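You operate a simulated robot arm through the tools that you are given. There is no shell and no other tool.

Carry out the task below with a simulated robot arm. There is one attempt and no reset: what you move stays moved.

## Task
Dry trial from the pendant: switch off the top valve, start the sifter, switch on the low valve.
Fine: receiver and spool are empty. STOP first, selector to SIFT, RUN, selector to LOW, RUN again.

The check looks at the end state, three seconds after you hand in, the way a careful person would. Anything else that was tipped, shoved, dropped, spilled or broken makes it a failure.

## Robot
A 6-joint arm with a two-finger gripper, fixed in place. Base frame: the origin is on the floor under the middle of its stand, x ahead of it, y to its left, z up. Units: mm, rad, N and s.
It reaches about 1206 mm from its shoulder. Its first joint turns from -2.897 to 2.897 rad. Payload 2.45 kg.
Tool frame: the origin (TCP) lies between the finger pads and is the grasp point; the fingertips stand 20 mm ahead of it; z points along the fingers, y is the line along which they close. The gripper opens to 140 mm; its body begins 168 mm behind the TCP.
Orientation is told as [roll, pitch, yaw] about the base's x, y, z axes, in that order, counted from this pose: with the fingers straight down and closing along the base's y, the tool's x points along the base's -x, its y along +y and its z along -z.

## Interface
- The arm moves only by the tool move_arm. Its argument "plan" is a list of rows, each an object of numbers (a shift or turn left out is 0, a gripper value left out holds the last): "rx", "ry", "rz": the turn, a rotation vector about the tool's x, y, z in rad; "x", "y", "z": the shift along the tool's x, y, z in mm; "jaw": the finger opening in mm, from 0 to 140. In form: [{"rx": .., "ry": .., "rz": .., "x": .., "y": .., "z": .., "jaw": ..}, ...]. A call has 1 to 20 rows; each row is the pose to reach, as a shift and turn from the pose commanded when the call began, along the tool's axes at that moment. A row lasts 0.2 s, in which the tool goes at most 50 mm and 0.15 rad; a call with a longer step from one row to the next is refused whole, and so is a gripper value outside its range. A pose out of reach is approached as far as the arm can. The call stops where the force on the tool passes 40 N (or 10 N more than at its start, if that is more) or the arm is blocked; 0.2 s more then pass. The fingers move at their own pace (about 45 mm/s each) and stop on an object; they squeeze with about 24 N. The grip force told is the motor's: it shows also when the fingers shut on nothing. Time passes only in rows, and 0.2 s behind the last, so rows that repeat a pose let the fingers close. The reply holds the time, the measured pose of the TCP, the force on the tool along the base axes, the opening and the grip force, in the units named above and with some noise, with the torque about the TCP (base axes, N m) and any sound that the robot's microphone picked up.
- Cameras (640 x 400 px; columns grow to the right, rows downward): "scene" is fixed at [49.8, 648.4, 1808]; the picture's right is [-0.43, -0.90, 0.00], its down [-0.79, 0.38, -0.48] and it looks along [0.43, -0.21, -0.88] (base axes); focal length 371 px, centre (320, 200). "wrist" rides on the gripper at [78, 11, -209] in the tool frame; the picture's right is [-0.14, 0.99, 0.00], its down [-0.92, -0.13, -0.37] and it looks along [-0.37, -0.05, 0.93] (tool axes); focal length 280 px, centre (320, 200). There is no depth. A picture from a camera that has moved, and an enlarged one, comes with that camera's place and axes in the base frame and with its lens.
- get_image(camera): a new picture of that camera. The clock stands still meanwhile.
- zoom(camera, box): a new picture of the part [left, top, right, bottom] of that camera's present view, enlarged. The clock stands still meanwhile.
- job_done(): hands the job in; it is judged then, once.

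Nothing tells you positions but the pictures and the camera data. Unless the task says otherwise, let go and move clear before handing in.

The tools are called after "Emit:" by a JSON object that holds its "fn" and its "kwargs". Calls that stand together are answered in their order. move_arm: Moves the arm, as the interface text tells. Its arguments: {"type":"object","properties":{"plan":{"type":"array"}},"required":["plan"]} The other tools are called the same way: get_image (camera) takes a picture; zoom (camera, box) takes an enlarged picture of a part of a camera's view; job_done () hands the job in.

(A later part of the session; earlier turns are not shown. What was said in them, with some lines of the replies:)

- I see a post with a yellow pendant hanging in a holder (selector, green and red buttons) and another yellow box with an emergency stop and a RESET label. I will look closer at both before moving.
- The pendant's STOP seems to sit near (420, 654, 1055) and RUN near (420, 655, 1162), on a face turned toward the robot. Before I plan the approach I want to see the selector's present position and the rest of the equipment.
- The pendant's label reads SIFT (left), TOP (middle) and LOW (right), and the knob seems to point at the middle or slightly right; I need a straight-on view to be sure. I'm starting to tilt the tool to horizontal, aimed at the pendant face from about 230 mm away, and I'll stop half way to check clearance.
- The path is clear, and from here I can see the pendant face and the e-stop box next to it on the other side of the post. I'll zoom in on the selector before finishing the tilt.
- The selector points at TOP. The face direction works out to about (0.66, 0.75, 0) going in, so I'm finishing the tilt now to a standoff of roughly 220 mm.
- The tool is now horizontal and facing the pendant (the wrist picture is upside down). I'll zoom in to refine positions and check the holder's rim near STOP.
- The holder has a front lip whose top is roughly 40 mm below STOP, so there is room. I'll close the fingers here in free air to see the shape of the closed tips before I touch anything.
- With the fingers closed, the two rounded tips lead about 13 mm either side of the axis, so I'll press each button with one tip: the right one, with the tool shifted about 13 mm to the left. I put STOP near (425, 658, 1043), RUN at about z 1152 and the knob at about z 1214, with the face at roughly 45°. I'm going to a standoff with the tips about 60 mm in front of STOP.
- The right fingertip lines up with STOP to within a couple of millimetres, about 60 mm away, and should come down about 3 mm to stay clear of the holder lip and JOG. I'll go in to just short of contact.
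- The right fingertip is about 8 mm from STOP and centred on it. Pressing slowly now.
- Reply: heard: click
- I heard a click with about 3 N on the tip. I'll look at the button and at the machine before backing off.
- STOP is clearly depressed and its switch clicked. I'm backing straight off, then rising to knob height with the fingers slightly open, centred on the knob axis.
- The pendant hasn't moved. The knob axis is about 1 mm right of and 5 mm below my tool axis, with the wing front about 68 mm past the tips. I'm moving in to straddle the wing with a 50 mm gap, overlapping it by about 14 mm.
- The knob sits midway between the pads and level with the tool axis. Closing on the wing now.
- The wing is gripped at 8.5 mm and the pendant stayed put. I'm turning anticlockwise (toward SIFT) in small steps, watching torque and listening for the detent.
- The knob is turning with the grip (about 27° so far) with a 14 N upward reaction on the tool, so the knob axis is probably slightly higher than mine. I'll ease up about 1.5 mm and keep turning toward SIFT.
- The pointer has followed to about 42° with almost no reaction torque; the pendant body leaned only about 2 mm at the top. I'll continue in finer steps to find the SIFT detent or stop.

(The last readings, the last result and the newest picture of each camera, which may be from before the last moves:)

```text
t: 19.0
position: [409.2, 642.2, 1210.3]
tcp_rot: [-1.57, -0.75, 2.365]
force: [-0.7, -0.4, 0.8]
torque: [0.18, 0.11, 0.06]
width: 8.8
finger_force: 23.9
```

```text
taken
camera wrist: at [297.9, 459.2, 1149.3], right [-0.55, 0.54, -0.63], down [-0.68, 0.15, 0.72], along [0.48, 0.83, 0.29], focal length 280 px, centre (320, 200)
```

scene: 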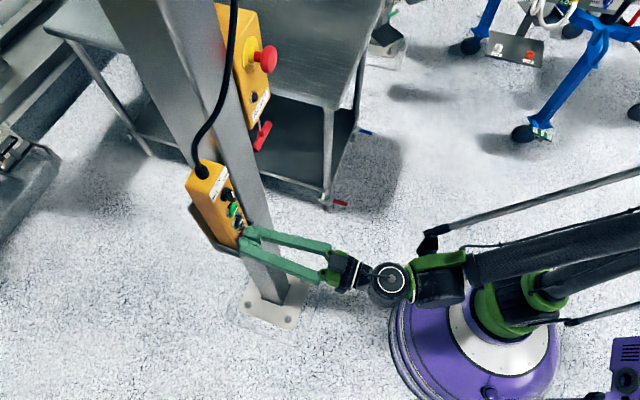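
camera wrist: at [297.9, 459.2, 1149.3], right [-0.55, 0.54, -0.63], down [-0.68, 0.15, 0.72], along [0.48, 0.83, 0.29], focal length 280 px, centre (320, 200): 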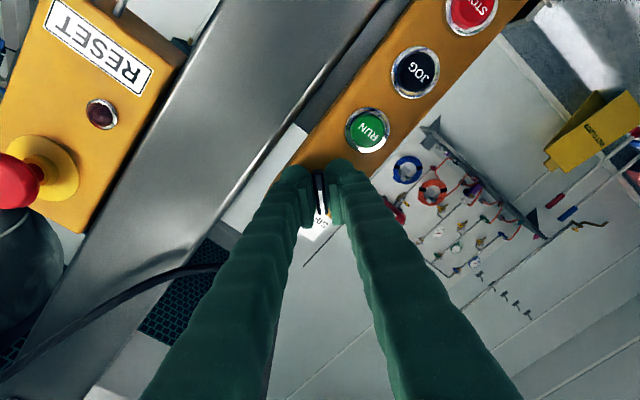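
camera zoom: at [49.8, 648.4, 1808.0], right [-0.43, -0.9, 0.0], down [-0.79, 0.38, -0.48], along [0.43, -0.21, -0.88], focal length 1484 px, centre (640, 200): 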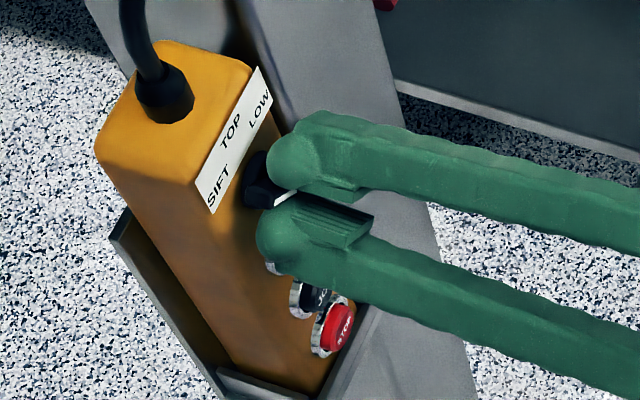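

Reaction torque has risen to about 0.2 N·m at about 47°, so the knob is at its SIFT end. I'll ease back a touch, open slightly and withdraw straight out to check the pointer.

Emit:
{"fn": "move_arm", "kwargs": {"plan": [{"rz": 0.03}, {"rz": 0.03, "jaw": 22}, {"rz": 0.03, "jaw": 22}, {"rz": 0.03, "jaw": 22}, {"rz": 0.03, "z": -8, "jaw": 22}, {"rz": 0.03, "z": -25, "jaw": 22}, {"rz": 0.03, "z": -50, "jaw": 22}, {"rz": 0.03, "z": -75, "jaw": 22}, {"rz": 0.03, "z": -90, "jaw": 22}, {"rz": 0.03, "z": -90, "jaw": 22}]}}

Emit:
{"fn": "get_image", "kwargs": {"camera": "wrist"}}

Emit:
{"fn": "zoom", "kwargs": {"camera": "scene", "box": [190, 150, 290, 250]}}

Emit:
{"fn": "zoom", "kwargs": {"camera": "scene", "box": [215, 170, 255, 210]}}

```text
t: 21.2
position: [346.0, 578.6, 1209.6]
tcp_rot: [-1.569, -0.782, 2.365]
force: [0.2, 0.7, -0.3]
torque: [-0.03, 0.02, -0.02]
width: 22.0
finger_force: 0.1
```

```text
taken
camera wrist: at [234.1, 396.2, 1148.3], right [-0.57, 0.56, -0.61], down [-0.66, 0.13, 0.74], along [0.49, 0.82, 0.29], focal length 280 px, centre (320, 200)
```

wrist: 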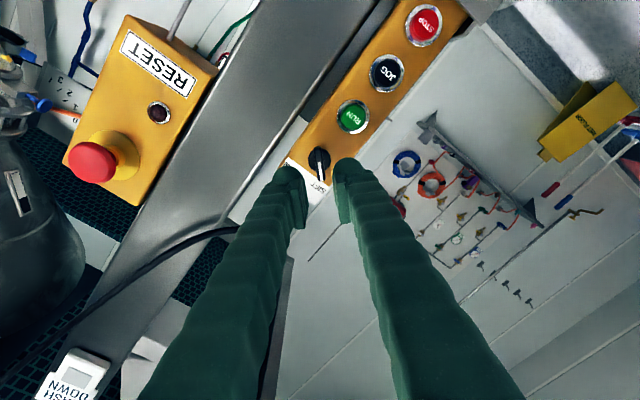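

```text
4.00 times, centred on (240, 200) of scene
camera zoom: at [49.8, 648.4, 1808.0], right [-0.43, -0.9, 0.0], down [-0.79, 0.38, -0.48], along [0.43, -0.21, -0.88], focal length 1484 px, centre (640, 200)
```

zoom: 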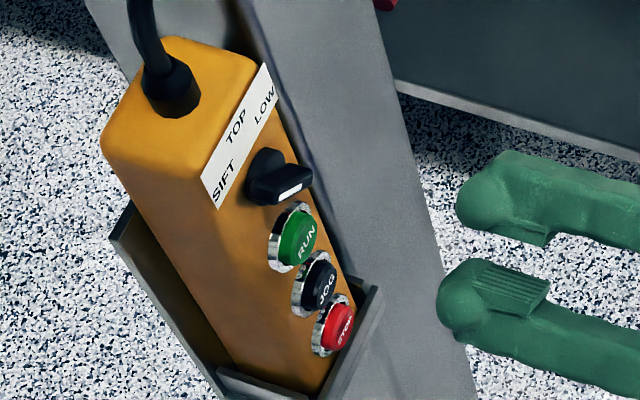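

```text
10.00 times, centred on (235, 190) of scene
camera zoom: at [49.8, 648.4, 1808.0], right [-0.43, -0.9, 0.0], down [-0.79, 0.38, -0.48], along [0.43, -0.21, -0.88], focal length 3709 px, centre (1170, 300)
```

zoom: 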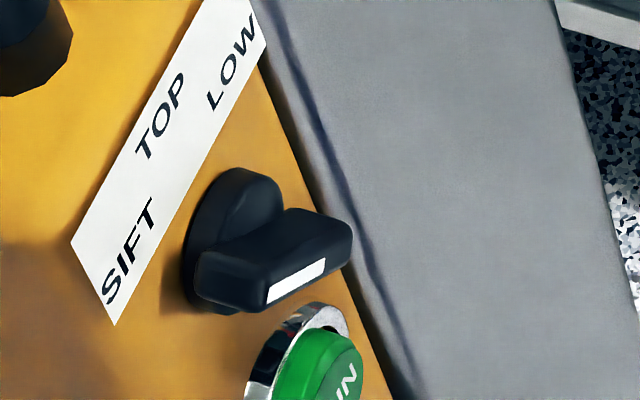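

The pointer now sits toward SIFT. Checking it from the wrist camera before pressing RUN.

Emit:
{"fn": "zoom", "kwargs": {"camera": "wrist", "box": [280, 90, 380, 210]}}

Emit:
{"fn": "zoom", "kwargs": {"camera": "scene", "box": [430, 0, 640, 150]}}

```text
3.33 times, centred on (330, 150) of wrist
camera zoom: at [234.1, 396.2, 1148.3], right [-0.57, 0.56, -0.61], down [-0.66, 0.13, 0.74], along [0.49, 0.82, 0.29], focal length 935 px, centre (287, 367)
```

zoom: 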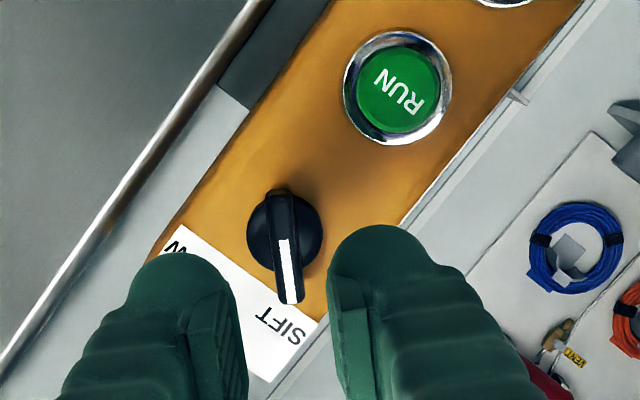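

```text
2.67 times, centred on (535, 75) of scene
camera zoom: at [49.8, 648.4, 1808.0], right [-0.43, -0.9, 0.0], down [-0.79, 0.38, -0.48], along [0.43, -0.21, -0.88], focal length 989 px, centre (-253, 533)
```

zoom: 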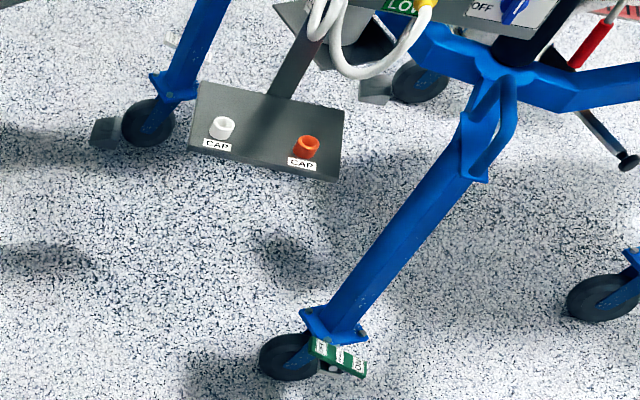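

The knob points at SIFT and the pendant is back in its place. Now I turn the tool level again, close the fingers and line the right fingertip up with RUN.

Emit:
{"fn": "move_arm", "kwargs": {"plan": [{"rz": 0.132, "x": 5.7, "y": 8.8, "jaw": 0}, {"rz": 0.264, "x": 11.3, "y": 17.6}, {"rz": 0.396, "x": 17, "y": 26.4}, {"rz": 0.528, "x": 22.7, "y": 35.2}, {"rz": 0.66, "x": 28.3, "y": 44}, {"rz": 0.79, "x": 34, "y": 52.8}, {"rz": 0.79, "x": 34, "y": 52.8, "z": 20}, {"rz": 0.79, "x": 34, "y": 52.8, "z": 40}, {"rz": 0.79, "x": 34, "y": 52.8, "z": 50}, {"rz": 0.79, "x": 34, "y": 52.8, "z": 50}]}}

Emit:
{"fn": "zoom", "kwargs": {"camera": "wrist", "box": [270, 90, 370, 210]}}

Emit:
{"fn": "zoom", "kwargs": {"camera": "scene", "box": [190, 150, 290, 250]}}

```text
t: 23.4
position: [371.9, 624.2, 1148.9]
tcp_rot: [0.415, -1.569, 0.384]
force: [0.1, 0.1, 0.9]
torque: [0.01, -0.01, -0.01]
width: 0.1
finger_force: 24.1
```

```text
3.33 times, centred on (320, 150) of wrist
camera zoom: at [217.7, 482.5, 1071.4], right [-0.71, 0.69, 0.14], down [-0.17, -0.35, 0.92], along [0.69, 0.63, 0.36], focal length 935 px, centre (320, 367)
```

zoom: 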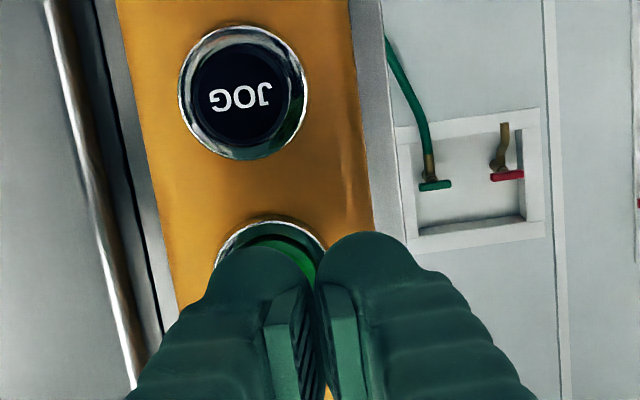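

```text
4.00 times, centred on (240, 200) of scene
camera zoom: at [49.8, 648.4, 1808.0], right [-0.43, -0.9, 0.0], down [-0.79, 0.38, -0.48], along [0.43, -0.21, -0.88], focal length 1484 px, centre (640, 200)
```

zoom: 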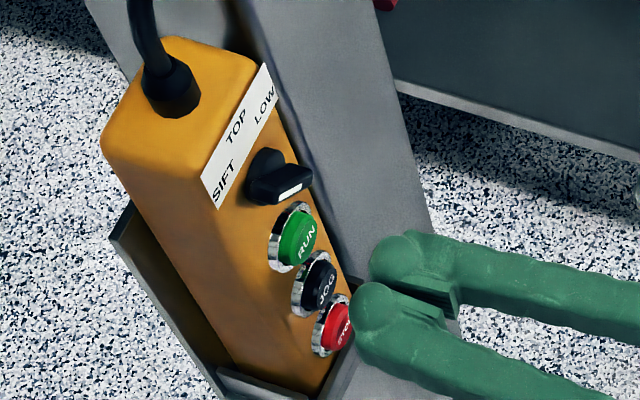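

The fingertip is centred on RUN with about 42 mm to go, and the knob is well clear above. Pressing RUN slowly for SIFT.

Emit:
{"fn": "move_arm", "kwargs": {"plan": [{"y": -0.5, "z": 15}, {"y": -1, "z": 27}, {"y": -1, "z": 34}, {"y": -1, "z": 37}, {"y": -1, "z": 39}, {"y": -1, "z": 40.5}, {"y": -1, "z": 41.5}, {"y": -1, "z": 42.5}, {"y": -1, "z": 42.5}]}}

Emit:
{"fn": "zoom", "kwargs": {"camera": "scene", "box": [190, 150, 290, 250]}}

```text
t: 25.4
position: [402.2, 652.1, 1147.9]
tcp_rot: [0.334, -1.569, 0.463]
force: [-0.5, -1.8, -0.7]
torque: [-0.02, 0.01, -0.01]
width: 0.2
finger_force: 24.0
```

```text
4.00 times, centred on (240, 200) of scene
camera zoom: at [49.8, 648.4, 1808.0], right [-0.43, -0.9, 0.0], down [-0.79, 0.38, -0.48], along [0.43, -0.21, -0.88], focal length 1484 px, centre (640, 200)
```

zoom: 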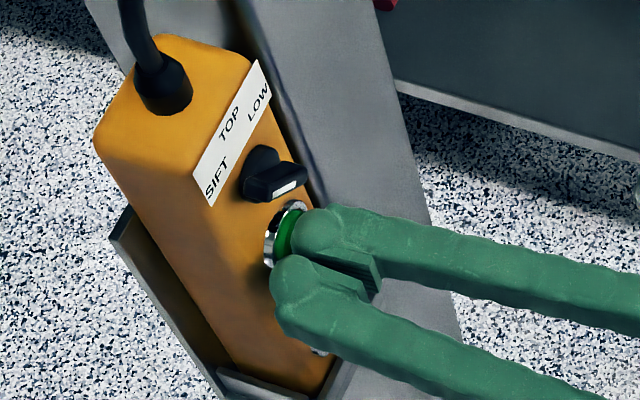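

Light contact (about 2 N) and the pendant is leaning back a couple of millimetres in its holder; no click yet. I'll keep pressing in 1 mm steps.

Emit:
{"fn": "move_arm", "kwargs": {"plan": [{"z": 1}, {"z": 2}, {"z": 3}, {"z": 3}]}}

Emit:
{"fn": "zoom", "kwargs": {"camera": "scene", "box": [190, 150, 290, 250]}}

```text
t: 26.4
position: [405.2, 654.3, 1148.4]
tcp_rot: [0.245, -1.571, 0.55]
force: [-5.5, -3.2, -1.0]
torque: [-0.01, 0.06, -0.03]
width: 0.0
finger_force: 23.7
heard: click
```

```text
4.00 times, centred on (240, 200) of scene
camera zoom: at [49.8, 648.4, 1808.0], right [-0.43, -0.9, 0.0], down [-0.79, 0.38, -0.48], along [0.43, -0.21, -0.88], focal length 1484 px, centre (640, 200)
```

zoom: 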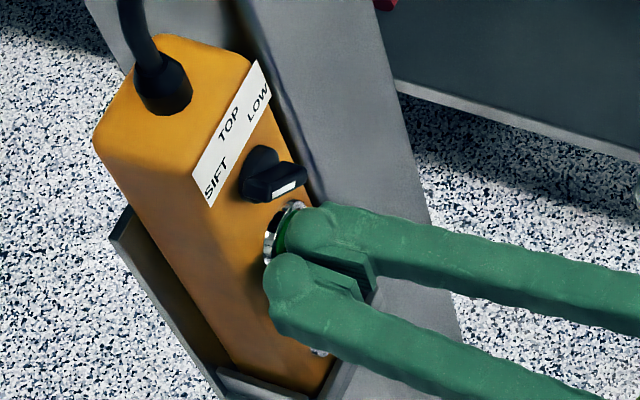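

The RUN click came with about 6 N. I'm backing off and returning to the knob, with the tool rolled to match the wing's SIFT angle.

Emit:
{"fn": "move_arm", "kwargs": {"plan": [{"z": -3}, {"z": -10}, {"z": -25}, {"z": -50}, {"z": -75}, {"z": -90, "x": -10, "y": -2, "rz": -0.13}, {"z": -90, "x": -20, "y": -4, "rz": -0.26, "jaw": 40}, {"z": -90, "x": -30, "y": -6, "rz": -0.39, "jaw": 40}, {"z": -90, "x": -40, "y": -8, "rz": -0.52, "jaw": 40}, {"z": -90, "x": -50, "y": -10, "rz": -0.65, "jaw": 40}, {"z": -90, "x": -61.4, "y": -12, "rz": -0.79, "jaw": 40}, {"z": -90, "x": -61.4, "y": -12, "rz": -0.79, "jaw": 40}]}}

Emit:
{"fn": "get_image", "kwargs": {"camera": "wrist"}}

Emit:
{"fn": "zoom", "kwargs": {"camera": "wrist", "box": [270, 100, 370, 220]}}

Emit:
{"fn": "zoom", "kwargs": {"camera": "scene", "box": [190, 150, 290, 250]}}

```text
t: 29.0
position: [349.4, 582.6, 1209.9]
tcp_rot: [-1.567, -0.782, 2.365]
force: [-0.3, 0.2, -0.4]
torque: [-0.05, 0.0, -0.02]
width: 40.0
finger_force: 0.1
```

```text
taken
camera wrist: at [237.9, 400.1, 1147.9], right [-0.57, 0.56, -0.61], down [-0.66, 0.13, 0.74], along [0.49, 0.82, 0.29], focal length 280 px, centre (320, 200)
```

wrist: 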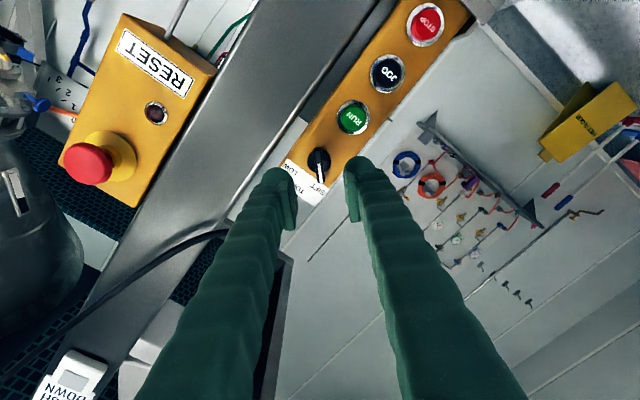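

```text
3.33 times, centred on (320, 160) of wrist
camera zoom: at [237.9, 400.1, 1147.9], right [-0.57, 0.56, -0.61], down [-0.66, 0.13, 0.74], along [0.49, 0.82, 0.29], focal length 935 px, centre (320, 333)
```

zoom: 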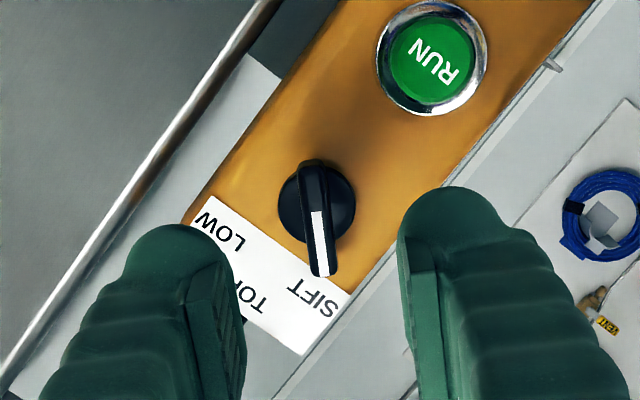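

```text
4.00 times, centred on (240, 200) of scene
camera zoom: at [49.8, 648.4, 1808.0], right [-0.43, -0.9, 0.0], down [-0.79, 0.38, -0.48], along [0.43, -0.21, -0.88], focal length 1484 px, centre (640, 200)
```

zoom: 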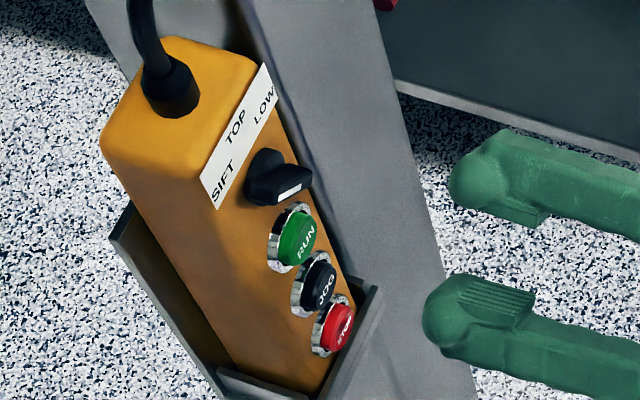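

The pendant settled back, the knob is still at SIFT and it's centred between the pads. Moving in 84 mm with a narrower gap and gripping the wing.

Emit:
{"fn": "move_arm", "kwargs": {"plan": [{"z": 20, "jaw": 28}, {"z": 40, "jaw": 28}, {"z": 55, "jaw": 28}, {"z": 66, "jaw": 28}, {"z": 75, "jaw": 28}, {"z": 81, "jaw": 28}, {"z": 84, "jaw": 28}, {"z": 84, "jaw": 28}, {"z": 84, "jaw": 15}, {"z": 84, "jaw": 5}, {"z": 84, "jaw": 5}, {"z": 84, "jaw": 5}]}}

Emit:
{"fn": "zoom", "kwargs": {"camera": "scene", "box": [190, 150, 290, 250]}}

Emit:
{"fn": "zoom", "kwargs": {"camera": "wrist", "box": [270, 100, 370, 220]}}

```text
t: 31.6
position: [408.8, 641.3, 1209.7]
tcp_rot: [-1.57, -0.781, 2.365]
force: [0.6, -0.9, 7.4]
torque: [0.06, -0.02, -0.02]
width: 8.6
finger_force: 24.7
```

```text
4.00 times, centred on (240, 200) of scene
camera zoom: at [49.8, 648.4, 1808.0], right [-0.43, -0.9, 0.0], down [-0.79, 0.38, -0.48], along [0.43, -0.21, -0.88], focal length 1484 px, centre (640, 200)
```

zoom: 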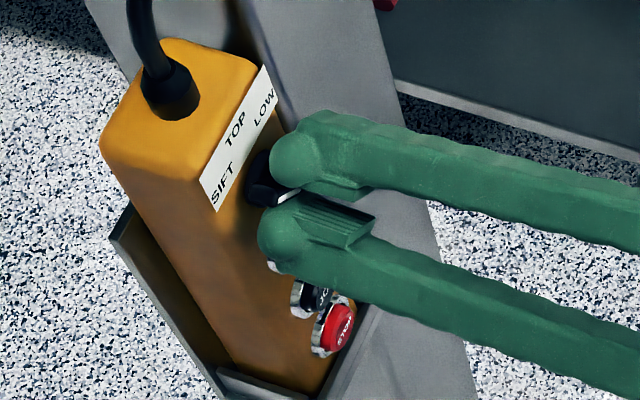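

```text
3.33 times, centred on (320, 160) of wrist
camera zoom: at [296.3, 459.8, 1148.0], right [-0.57, 0.56, -0.61], down [-0.66, 0.13, 0.74], along [0.49, 0.82, 0.29], focal length 935 px, centre (320, 333)
```

zoom: 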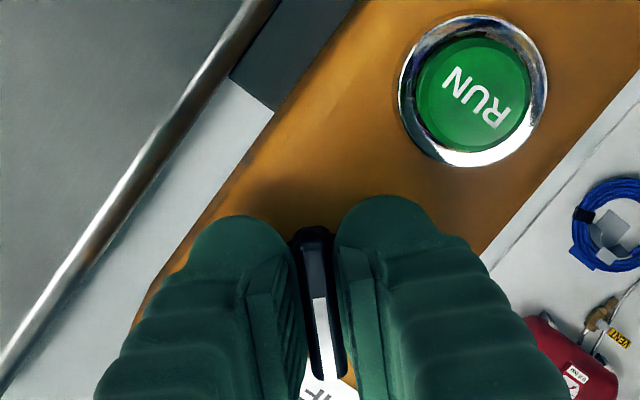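

The wing is gripped. Turning clockwise past TOP toward LOW, first half now.

Emit:
{"fn": "move_arm", "kwargs": {"plan": [{"rz": 0.08, "jaw": 5}, {"rz": 0.16}, {"rz": 0.24}, {"rz": 0.32}, {"rz": 0.4}, {"rz": 0.48}, {"rz": 0.56}, {"rz": 0.64}, {"rz": 0.72}, {"rz": 0.79}, {"rz": 0.79}]}}

Emit:
{"fn": "zoom", "kwargs": {"camera": "scene", "box": [190, 150, 290, 250]}}

```text
t: 34.0
position: [409.0, 642.9, 1209.0]
tcp_rot: [0.97, -1.569, -0.177]
force: [0.1, -0.7, 2.2]
torque: [0.13, -0.11, -0.02]
width: 8.7
finger_force: 23.6
```

```text
4.00 times, centred on (240, 200) of scene
camera zoom: at [49.8, 648.4, 1808.0], right [-0.43, -0.9, 0.0], down [-0.79, 0.38, -0.48], along [0.43, -0.21, -0.88], focal length 1484 px, centre (640, 200)
```

zoom: 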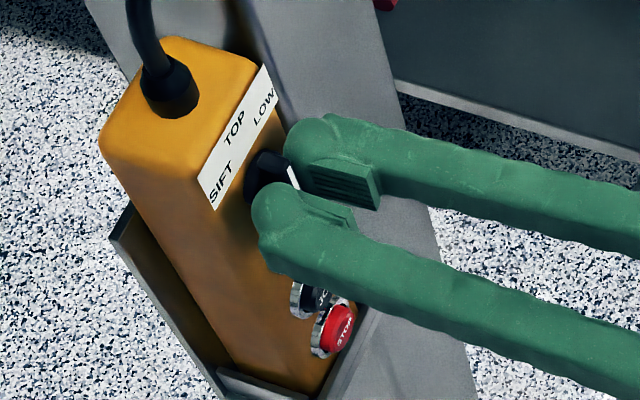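

The knob is upright at TOP and moving freely. Continuing clockwise to the LOW end.

Emit:
{"fn": "move_arm", "kwargs": {"plan": [{"rz": 0.08, "jaw": 5}, {"rz": 0.16}, {"rz": 0.24}, {"rz": 0.32}, {"rz": 0.4}, {"rz": 0.48}, {"rz": 0.56}, {"rz": 0.64}, {"rz": 0.7}, {"rz": 0.75}, {"rz": 0.75}]}}

Emit:
{"fn": "zoom", "kwargs": {"camera": "scene", "box": [190, 150, 290, 250]}}

```text
t: 36.4
position: [410.1, 642.0, 1209.5]
tcp_rot: [1.57, -0.821, -0.776]
force: [0.4, -1.7, 1.1]
torque: [0.01, 0.01, -0.06]
width: 8.6
finger_force: 23.5
```

```text
4.00 times, centred on (240, 200) of scene
camera zoom: at [49.8, 648.4, 1808.0], right [-0.43, -0.9, 0.0], down [-0.79, 0.38, -0.48], along [0.43, -0.21, -0.88], focal length 1484 px, centre (640, 200)
```

zoom: 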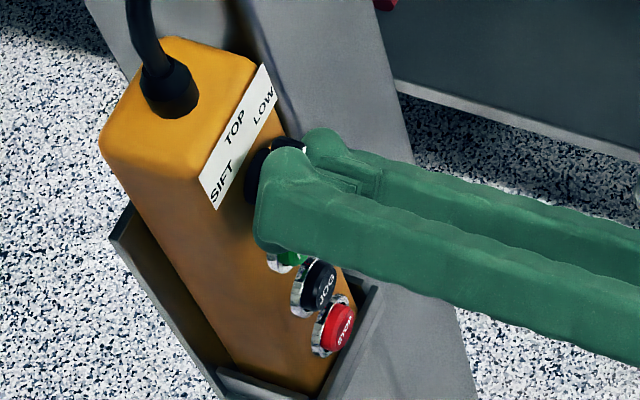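

At about 43° toward LOW with no reaction torque yet; a little further should seat it as it did at SIFT. Then I ease back.

Emit:
{"fn": "move_arm", "kwargs": {"plan": [{"rz": 0.03}, {"rz": 0.06}, {"rz": 0.075}, {"rz": 0.075}]}}

```text
t: 37.4
position: [408.7, 642.5, 1210.1]
tcp_rot: [1.568, -0.746, -0.774]
force: [0.9, -1.9, 3.5]
torque: [-0.16, -0.34, -0.17]
width: 9.0
finger_force: 23.6
```

Reaction torque rose to about 0.35 N·m, so the knob is against its LOW end. Easing back, opening slightly and withdrawing to check.

Emit:
{"fn": "move_arm", "kwargs": {"plan": [{"rz": -0.035}, {"rz": -0.035, "jaw": 22}, {"rz": -0.035, "jaw": 22}, {"rz": -0.035, "jaw": 22}, {"rz": -0.035, "z": -8, "jaw": 22}, {"rz": -0.035, "z": -25, "jaw": 22}, {"rz": -0.035, "z": -50, "jaw": 22}, {"rz": -0.035, "z": -75, "jaw": 22}, {"rz": -0.035, "z": -90, "jaw": 22}, {"rz": -0.035, "z": -90, "jaw": 22}]}}

Emit:
{"fn": "zoom", "kwargs": {"camera": "wrist", "box": [240, 80, 400, 220]}}

Emit:
{"fn": "zoom", "kwargs": {"camera": "scene", "box": [190, 150, 290, 250]}}

Emit:
{"fn": "zoom", "kwargs": {"camera": "scene", "box": [215, 170, 255, 210]}}

```text
t: 39.6
position: [345.1, 578.4, 1209.7]
tcp_rot: [1.57, -0.779, -0.775]
force: [-0.2, 1.5, -0.2]
torque: [0.01, 0.02, 0.02]
width: 22.1
finger_force: 0.1
```

```text
2.86 times, centred on (320, 150) of wrist
camera zoom: at [154.0, 473.9, 1163.6], right [-0.43, 0.42, 0.8], down [0.27, -0.78, 0.56], along [0.86, 0.46, 0.22], focal length 801 px, centre (320, 343)
```

zoom: 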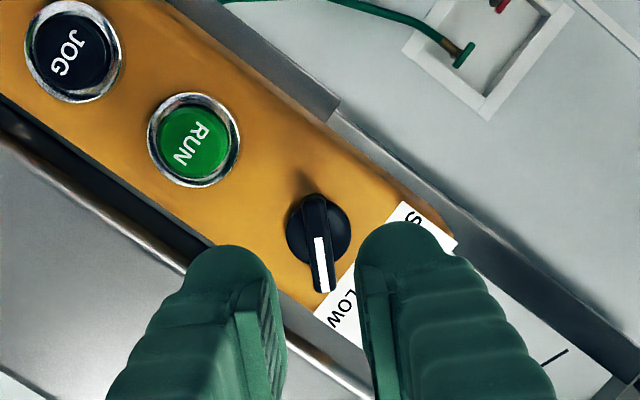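

```text
4.00 times, centred on (240, 200) of scene
camera zoom: at [49.8, 648.4, 1808.0], right [-0.43, -0.9, 0.0], down [-0.79, 0.38, -0.48], along [0.43, -0.21, -0.88], focal length 1484 px, centre (640, 200)
```

zoom: 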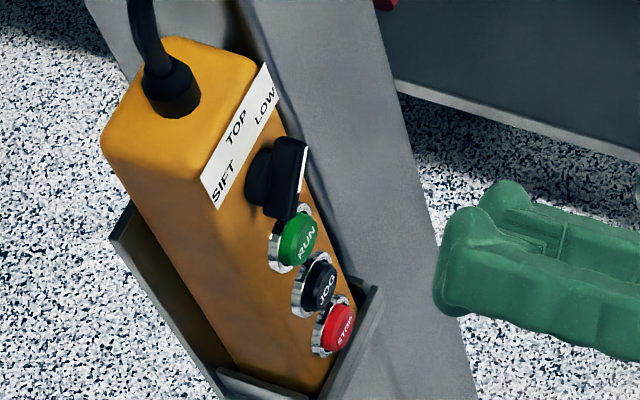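

```text
10.00 times, centred on (235, 190) of scene
camera zoom: at [49.8, 648.4, 1808.0], right [-0.43, -0.9, 0.0], down [-0.79, 0.38, -0.48], along [0.43, -0.21, -0.88], focal length 3709 px, centre (1170, 300)
```

zoom: 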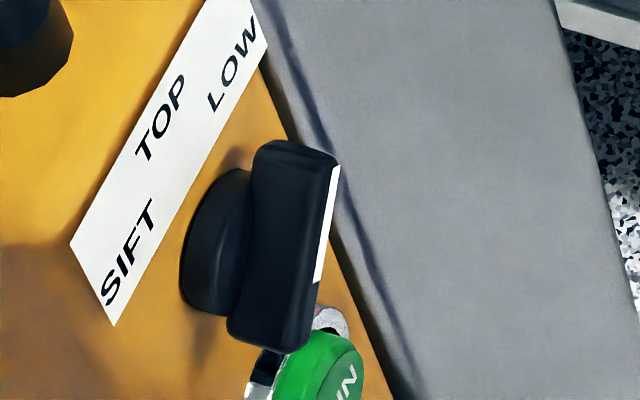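

The pointer is at LOW and the pendant is unmoved. I'm levelling the tool again, closing the fingers and lining up with RUN.

Emit:
{"fn": "move_arm", "kwargs": {"plan": [{"rz": -0.132, "x": 8.6, "y": -5.9, "jaw": 0}, {"rz": -0.264, "x": 17.2, "y": -11.7}, {"rz": -0.396, "x": 25.9, "y": -17.6}, {"rz": -0.528, "x": 34.5, "y": -23.5}, {"rz": -0.66, "x": 43.1, "y": -29.3}, {"rz": -0.79, "x": 51.7, "y": -35.2}, {"rz": -0.79, "x": 51.7, "y": -35.2, "z": 20}, {"rz": -0.79, "x": 51.7, "y": -35.2, "z": 40}, {"rz": -0.79, "x": 51.7, "y": -35.2, "z": 50}, {"rz": -0.79, "x": 51.7, "y": -35.2, "z": 50}]}}

Emit:
{"fn": "zoom", "kwargs": {"camera": "wrist", "box": [270, 90, 370, 210]}}

Emit:
{"fn": "zoom", "kwargs": {"camera": "scene", "box": [190, 150, 290, 250]}}

```text
t: 41.8
position: [372.9, 621.4, 1147.3]
tcp_rot: [0.196, -1.569, 0.599]
force: [0.1, -0.7, -0.8]
torque: [-0.02, 0.0, -0.02]
width: 0.0
finger_force: 24.1
```

```text
3.33 times, centred on (320, 150) of wrist
camera zoom: at [217.9, 481.2, 1070.6], right [-0.71, 0.69, 0.14], down [-0.17, -0.35, 0.92], along [0.69, 0.63, 0.36], focal length 935 px, centre (320, 367)
```

zoom: 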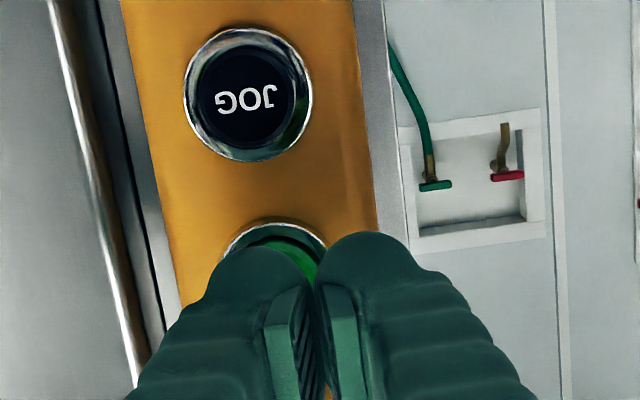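

```text
4.00 times, centred on (240, 200) of scene
camera zoom: at [49.8, 648.4, 1808.0], right [-0.43, -0.9, 0.0], down [-0.79, 0.38, -0.48], along [0.43, -0.21, -0.88], focal length 1484 px, centre (640, 200)
```

zoom: 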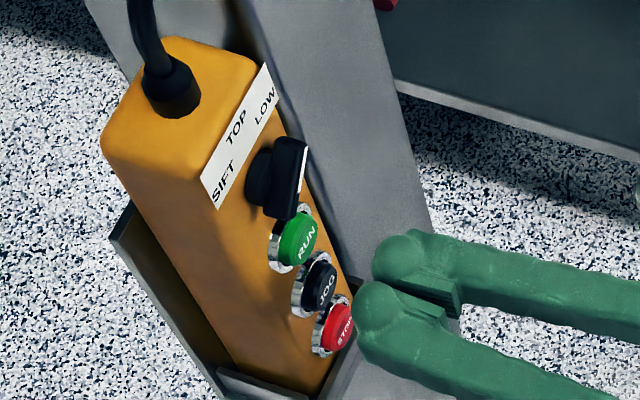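

The alignment matches the first RUN press and the knob is clear above, still at LOW. Pressing RUN slowly, to the same depth that clicked before.

Emit:
{"fn": "move_arm", "kwargs": {"plan": [{"z": 15}, {"z": 27}, {"z": 34}, {"z": 38}, {"z": 40.5}, {"z": 42}, {"z": 43}, {"z": 44}, {"z": 45}, {"z": 46}, {"z": 46}]}}

Emit:
{"fn": "zoom", "kwargs": {"camera": "scene", "box": [190, 150, 290, 250]}}

```text
t: 44.2
position: [404.5, 654.7, 1147.9]
tcp_rot: [0.428, -1.571, 0.368]
force: [-2.4, -4.1, 0.8]
torque: [-0.02, -0.03, -0.06]
width: 0.0
finger_force: 24.4
heard: click
```

```text
4.00 times, centred on (240, 200) of scene
camera zoom: at [49.8, 648.4, 1808.0], right [-0.43, -0.9, 0.0], down [-0.79, 0.38, -0.48], along [0.43, -0.21, -0.88], focal length 1484 px, centre (640, 200)
```

zoom: 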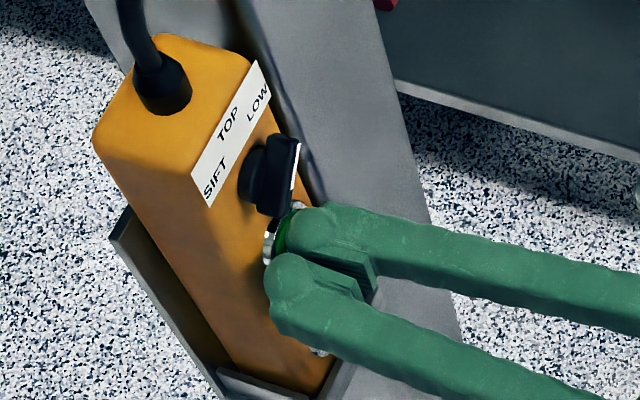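

RUN clicked again with the selector at LOW. I'm backing straight off and well clear, then checking the pendant and the machine.

Emit:
{"fn": "move_arm", "kwargs": {"plan": [{"z": -3}, {"z": -10}, {"z": -25}, {"z": -50}, {"z": -75}, {"z": -110}, {"z": -145}, {"z": -170}, {"z": -170}]}}

Emit:
{"fn": "get_image", "kwargs": {"camera": "scene"}}

Emit:
{"fn": "zoom", "kwargs": {"camera": "scene", "box": [170, 140, 290, 260]}}

Emit:
{"fn": "get_image", "kwargs": {"camera": "wrist"}}

```text
t: 46.2
position: [285.6, 533.8, 1148.0]
tcp_rot: [0.35, -1.57, 0.446]
force: [0.6, 0.5, -0.6]
torque: [-0.02, -0.01, 0.03]
width: 0.2
finger_force: 23.7
```

```text
taken
```

scene: 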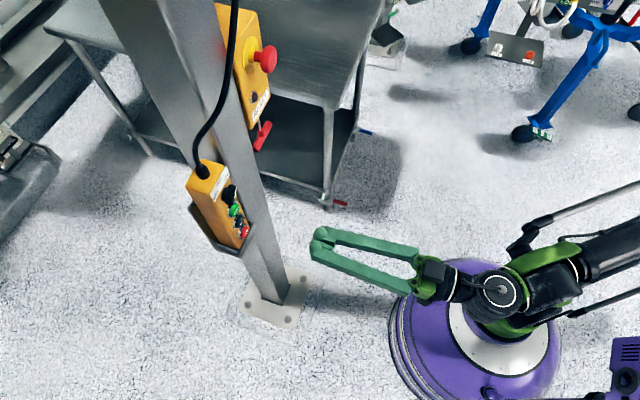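

```text
3.33 times, centred on (230, 200) of scene
camera zoom: at [49.8, 648.4, 1808.0], right [-0.43, -0.9, 0.0], down [-0.79, 0.38, -0.48], along [0.43, -0.21, -0.88], focal length 1236 px, centre (620, 200)
```

zoom: 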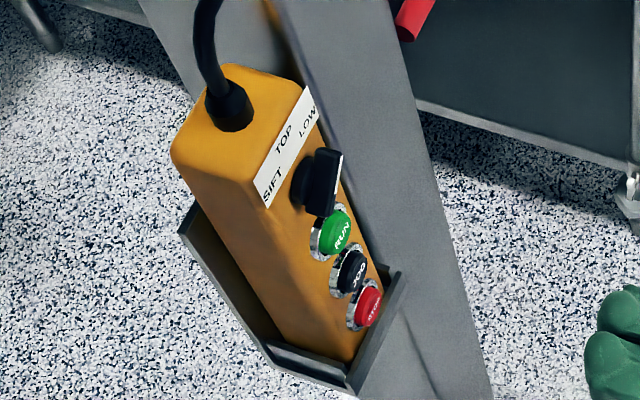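

```text
taken
camera wrist: at [131.4, 392.6, 1070.8], right [-0.71, 0.69, 0.14], down [-0.17, -0.35, 0.92], along [0.69, 0.63, 0.36], focal length 280 px, centre (320, 200)
```

wrist: 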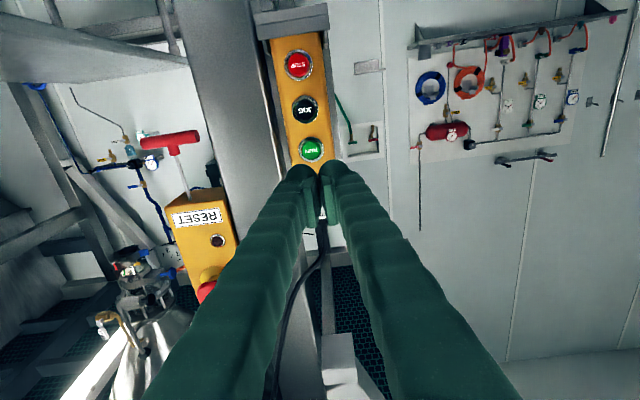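

The pendant is back in place with the selector at LOW, and everything around it looks undisturbed. I'll return to the starting pose, fingers down, so the arm is well clear and I can look toward the machine.

Emit:
{"fn": "move_arm", "kwargs": {"plan": [{"rx": 0.0517, "ry": 0.1234, "rz": 0.0517, "x": -19.4, "y": 3.9, "z": -8}, {"rx": 0.1033, "ry": 0.2468, "rz": 0.1033, "x": -38.8, "y": 7.8, "z": -16}, {"rx": 0.155, "ry": 0.3702, "rz": 0.155, "x": -58.3, "y": 11.6, "z": -24}, {"rx": 0.2067, "ry": 0.4935, "rz": 0.2067, "x": -77.7, "y": 15.5, "z": -32}, {"rx": 0.2583, "ry": 0.6169, "rz": 0.2583, "x": -97.1, "y": 19.4, "z": -40}, {"rx": 0.31, "ry": 0.7403, "rz": 0.31, "x": -116.5, "y": 23.3, "z": -48}, {"rx": 0.3617, "ry": 0.8637, "rz": 0.3617, "x": -135.9, "y": 27.1, "z": -56}, {"rx": 0.4133, "ry": 0.9871, "rz": 0.4133, "x": -155.3, "y": 31, "z": -64}, {"rx": 0.465, "ry": 1.1105, "rz": 0.465, "x": -174.8, "y": 34.9, "z": -72}, {"rx": 0.5167, "ry": 1.2338, "rz": 0.5167, "x": -194.2, "y": 38.8, "z": -80}, {"rx": 0.5683, "ry": 1.3572, "rz": 0.5683, "x": -213.6, "y": 42.6, "z": -88}, {"rx": 0.62, "ry": 1.4806, "rz": 0.62, "x": -233, "y": 46.5, "z": -96}, {"rx": 0.62, "ry": 1.4806, "rz": 0.62, "x": -233, "y": 46.5, "z": -96}]}}

Emit:
{"fn": "get_image", "kwargs": {"camera": "wrist"}}

Emit:
{"fn": "zoom", "kwargs": {"camera": "wrist", "box": [0, 250, 140, 400]}}

```text
t: 49.0
position: [186.0, 497.4, 1381.4]
tcp_rot: [-0.001, 0.001, 0.002]
force: [-0.5, 0.5, 0.1]
torque: [0.01, 0.0, 0.0]
width: 0.1
finger_force: 23.1
```

```text
taken
camera wrist: at [107.3, 509.0, 1591.8], right [0.14, 0.99, 0.0], down [0.92, -0.13, 0.37], along [0.36, -0.05, -0.93], focal length 280 px, centre (320, 200)
```

wrist: 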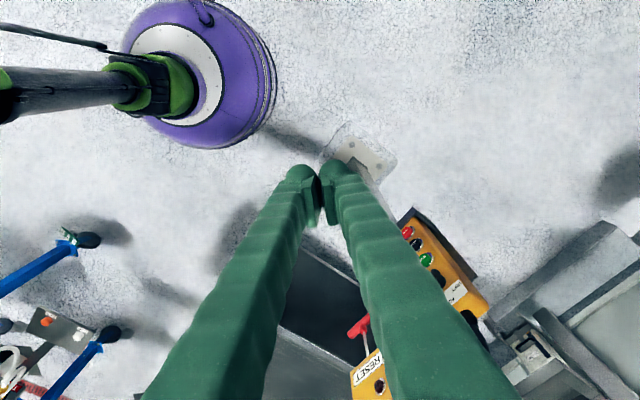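

```text
2.67 times, centred on (70, 325) of wrist
camera zoom: at [107.3, 509.0, 1591.8], right [0.14, 0.99, 0.0], down [0.92, -0.13, 0.37], along [0.36, -0.05, -0.93], focal length 748 px, centre (987, -133)
```

zoom: 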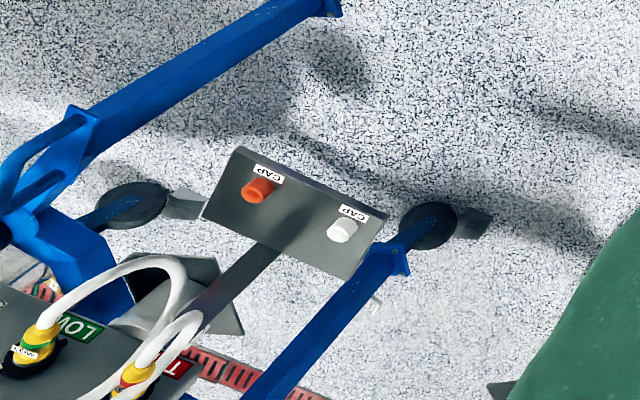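

The arm is back at its start pose and clear. I'll tilt the camera partway toward the machine (its LOW and TOP valve couplings are just visible at the lower left) to see whether its state can be confirmed.

Emit:
{"fn": "move_arm", "kwargs": {"plan": [{"rx": 0.103, "ry": -0.048, "rz": 0.038, "x": -9, "y": -30, "z": 10}, {"rx": 0.206, "ry": -0.096, "rz": 0.076, "x": -18, "y": -60, "z": 20}, {"rx": 0.31, "ry": -0.143, "rz": 0.114, "x": -27, "y": -90, "z": 30}, {"rx": 0.413, "ry": -0.191, "rz": 0.152, "x": -36, "y": -120, "z": 40}, {"rx": 0.516, "ry": -0.239, "rz": 0.19, "x": -44, "y": -147, "z": 50}, {"rx": 0.516, "ry": -0.239, "rz": 0.19, "x": -44, "y": -147, "z": 50}]}}

Emit:
{"fn": "get_image", "kwargs": {"camera": "wrist"}}

Emit:
{"fn": "get_image", "kwargs": {"camera": "scene"}}

```text
t: 50.4
position: [233.4, 350.2, 1330.9]
tcp_rot: [-0.49, -0.276, -0.123]
force: [0.5, -1.1, 0.6]
torque: [0.04, -0.01, -0.02]
width: 0.0
finger_force: 24.2
out of reach, approached as far as the arm can: row 5, 6
```

```text
taken
camera wrist: at [123.3, 472.3, 1483.3], right [0.36, 0.84, -0.41], down [0.78, -0.04, 0.62], along [0.51, -0.55, -0.67], focal length 280 px, centre (320, 200)
```

wrist: 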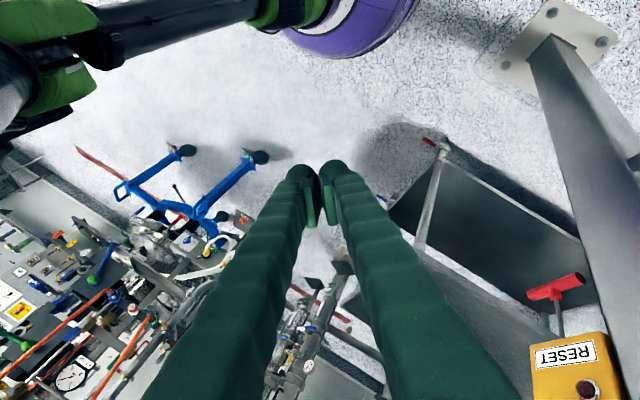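

```text
taken
```

scene: 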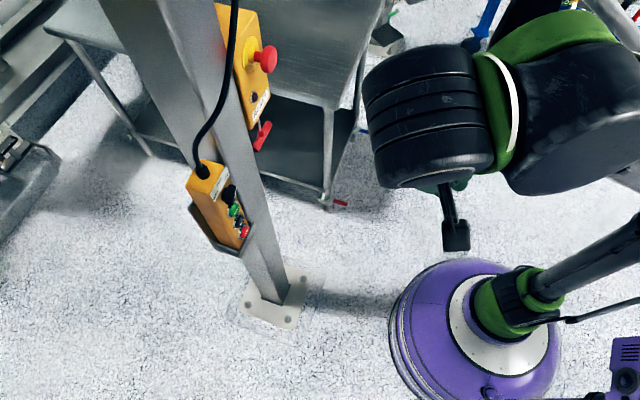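

The machine is in view now. Zooming in on its valve and panel area.

Emit:
{"fn": "zoom", "kwargs": {"camera": "wrist", "box": [0, 190, 160, 300]}}

Emit:
{"fn": "zoom", "kwargs": {"camera": "wrist", "box": [120, 180, 280, 300]}}

Emit:
{"fn": "zoom", "kwargs": {"camera": "wrist", "box": [0, 280, 160, 400]}}

Emit:
{"fn": "zoom", "kwargs": {"camera": "wrist", "box": [240, 260, 400, 400]}}

```text
3.64 times, centred on (80, 245) of wrist
camera zoom: at [123.3, 472.3, 1483.3], right [0.36, 0.84, -0.41], down [0.78, -0.04, 0.62], along [0.51, -0.55, -0.67], focal length 1020 px, centre (1193, 36)
```

zoom: 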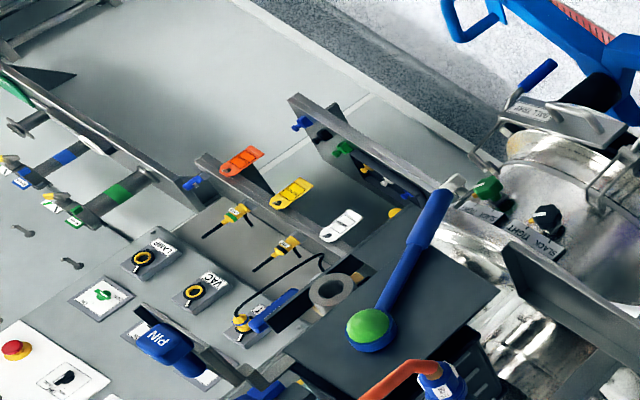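

```text
3.33 times, centred on (200, 240) of wrist
camera zoom: at [123.3, 472.3, 1483.3], right [0.36, 0.84, -0.41], down [0.78, -0.04, 0.62], along [0.51, -0.55, -0.67], focal length 935 px, centre (720, 67)
```

zoom: 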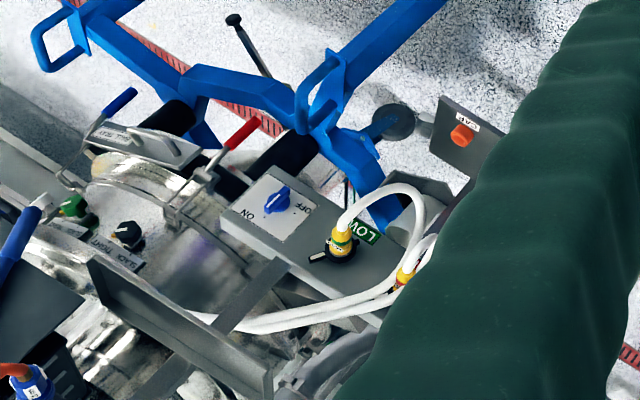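

```text
3.33 times, centred on (80, 340) of wrist
camera zoom: at [123.3, 472.3, 1483.3], right [0.36, 0.84, -0.41], down [0.78, -0.04, 0.62], along [0.51, -0.55, -0.67], focal length 935 px, centre (1120, -267)
```

zoom: 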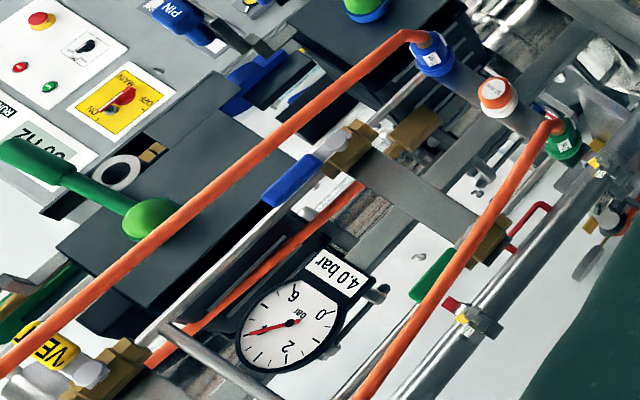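

```text
2.86 times, centred on (320, 330) of wrist
camera zoom: at [123.3, 472.3, 1483.3], right [0.36, 0.84, -0.41], down [0.78, -0.04, 0.62], along [0.51, -0.55, -0.67], focal length 801 px, centre (320, -171)
```

zoom: 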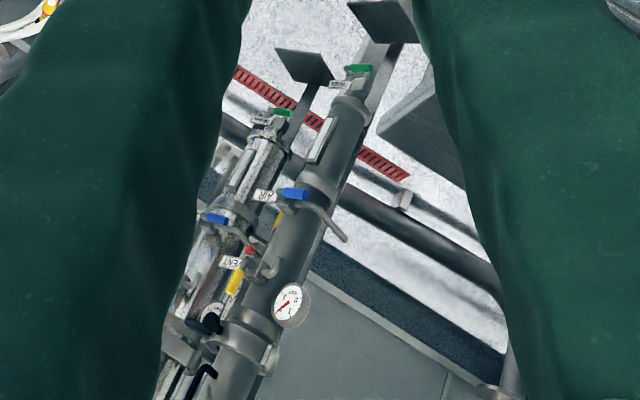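

Three clicks were heard, one for each press: STOP, RUN with the selector at SIFT, and RUN with it at LOW. The pendant sits in its holder as before, with the selector at LOW. Nothing else was touched, and the arm is empty and well clear. The machine shows no readout for these valves or the sifter that I can see from here, so the clicks and the seated selector are my confirmation. Handing in.

Emit:
{"fn": "job_done", "kwargs": {}}

```text
The job is handed in.
```

I ran the sequence on the pendant in the order you gave and handed the job in. I couldn't confirm the result at the machine: from where the arm's camera could look, I saw no readout for the valves or the sifter.

| Step | What I saw or heard |
|---|---|
| STOP (selector at TOP) | One click, button seen depressed |
| Selector to SIFT | Turned to its end position; pointer checked in both cameras |
| RUN | One click |
| Selector to LOW | Turned to its end position; pointer checked in both cameras |
| RUN | One click |

So the top valve should be off, the sifter running and the low valve on, going by the clicks and the selector positions.

The pendant leaned back a few millimetres in its holder while I turned the knob and pressed RUN, and settled back each time. The selector is still at LOW. I didn't touch JOG, the e-stop box or anything else. The gripper is empty and well clear of the pendant.
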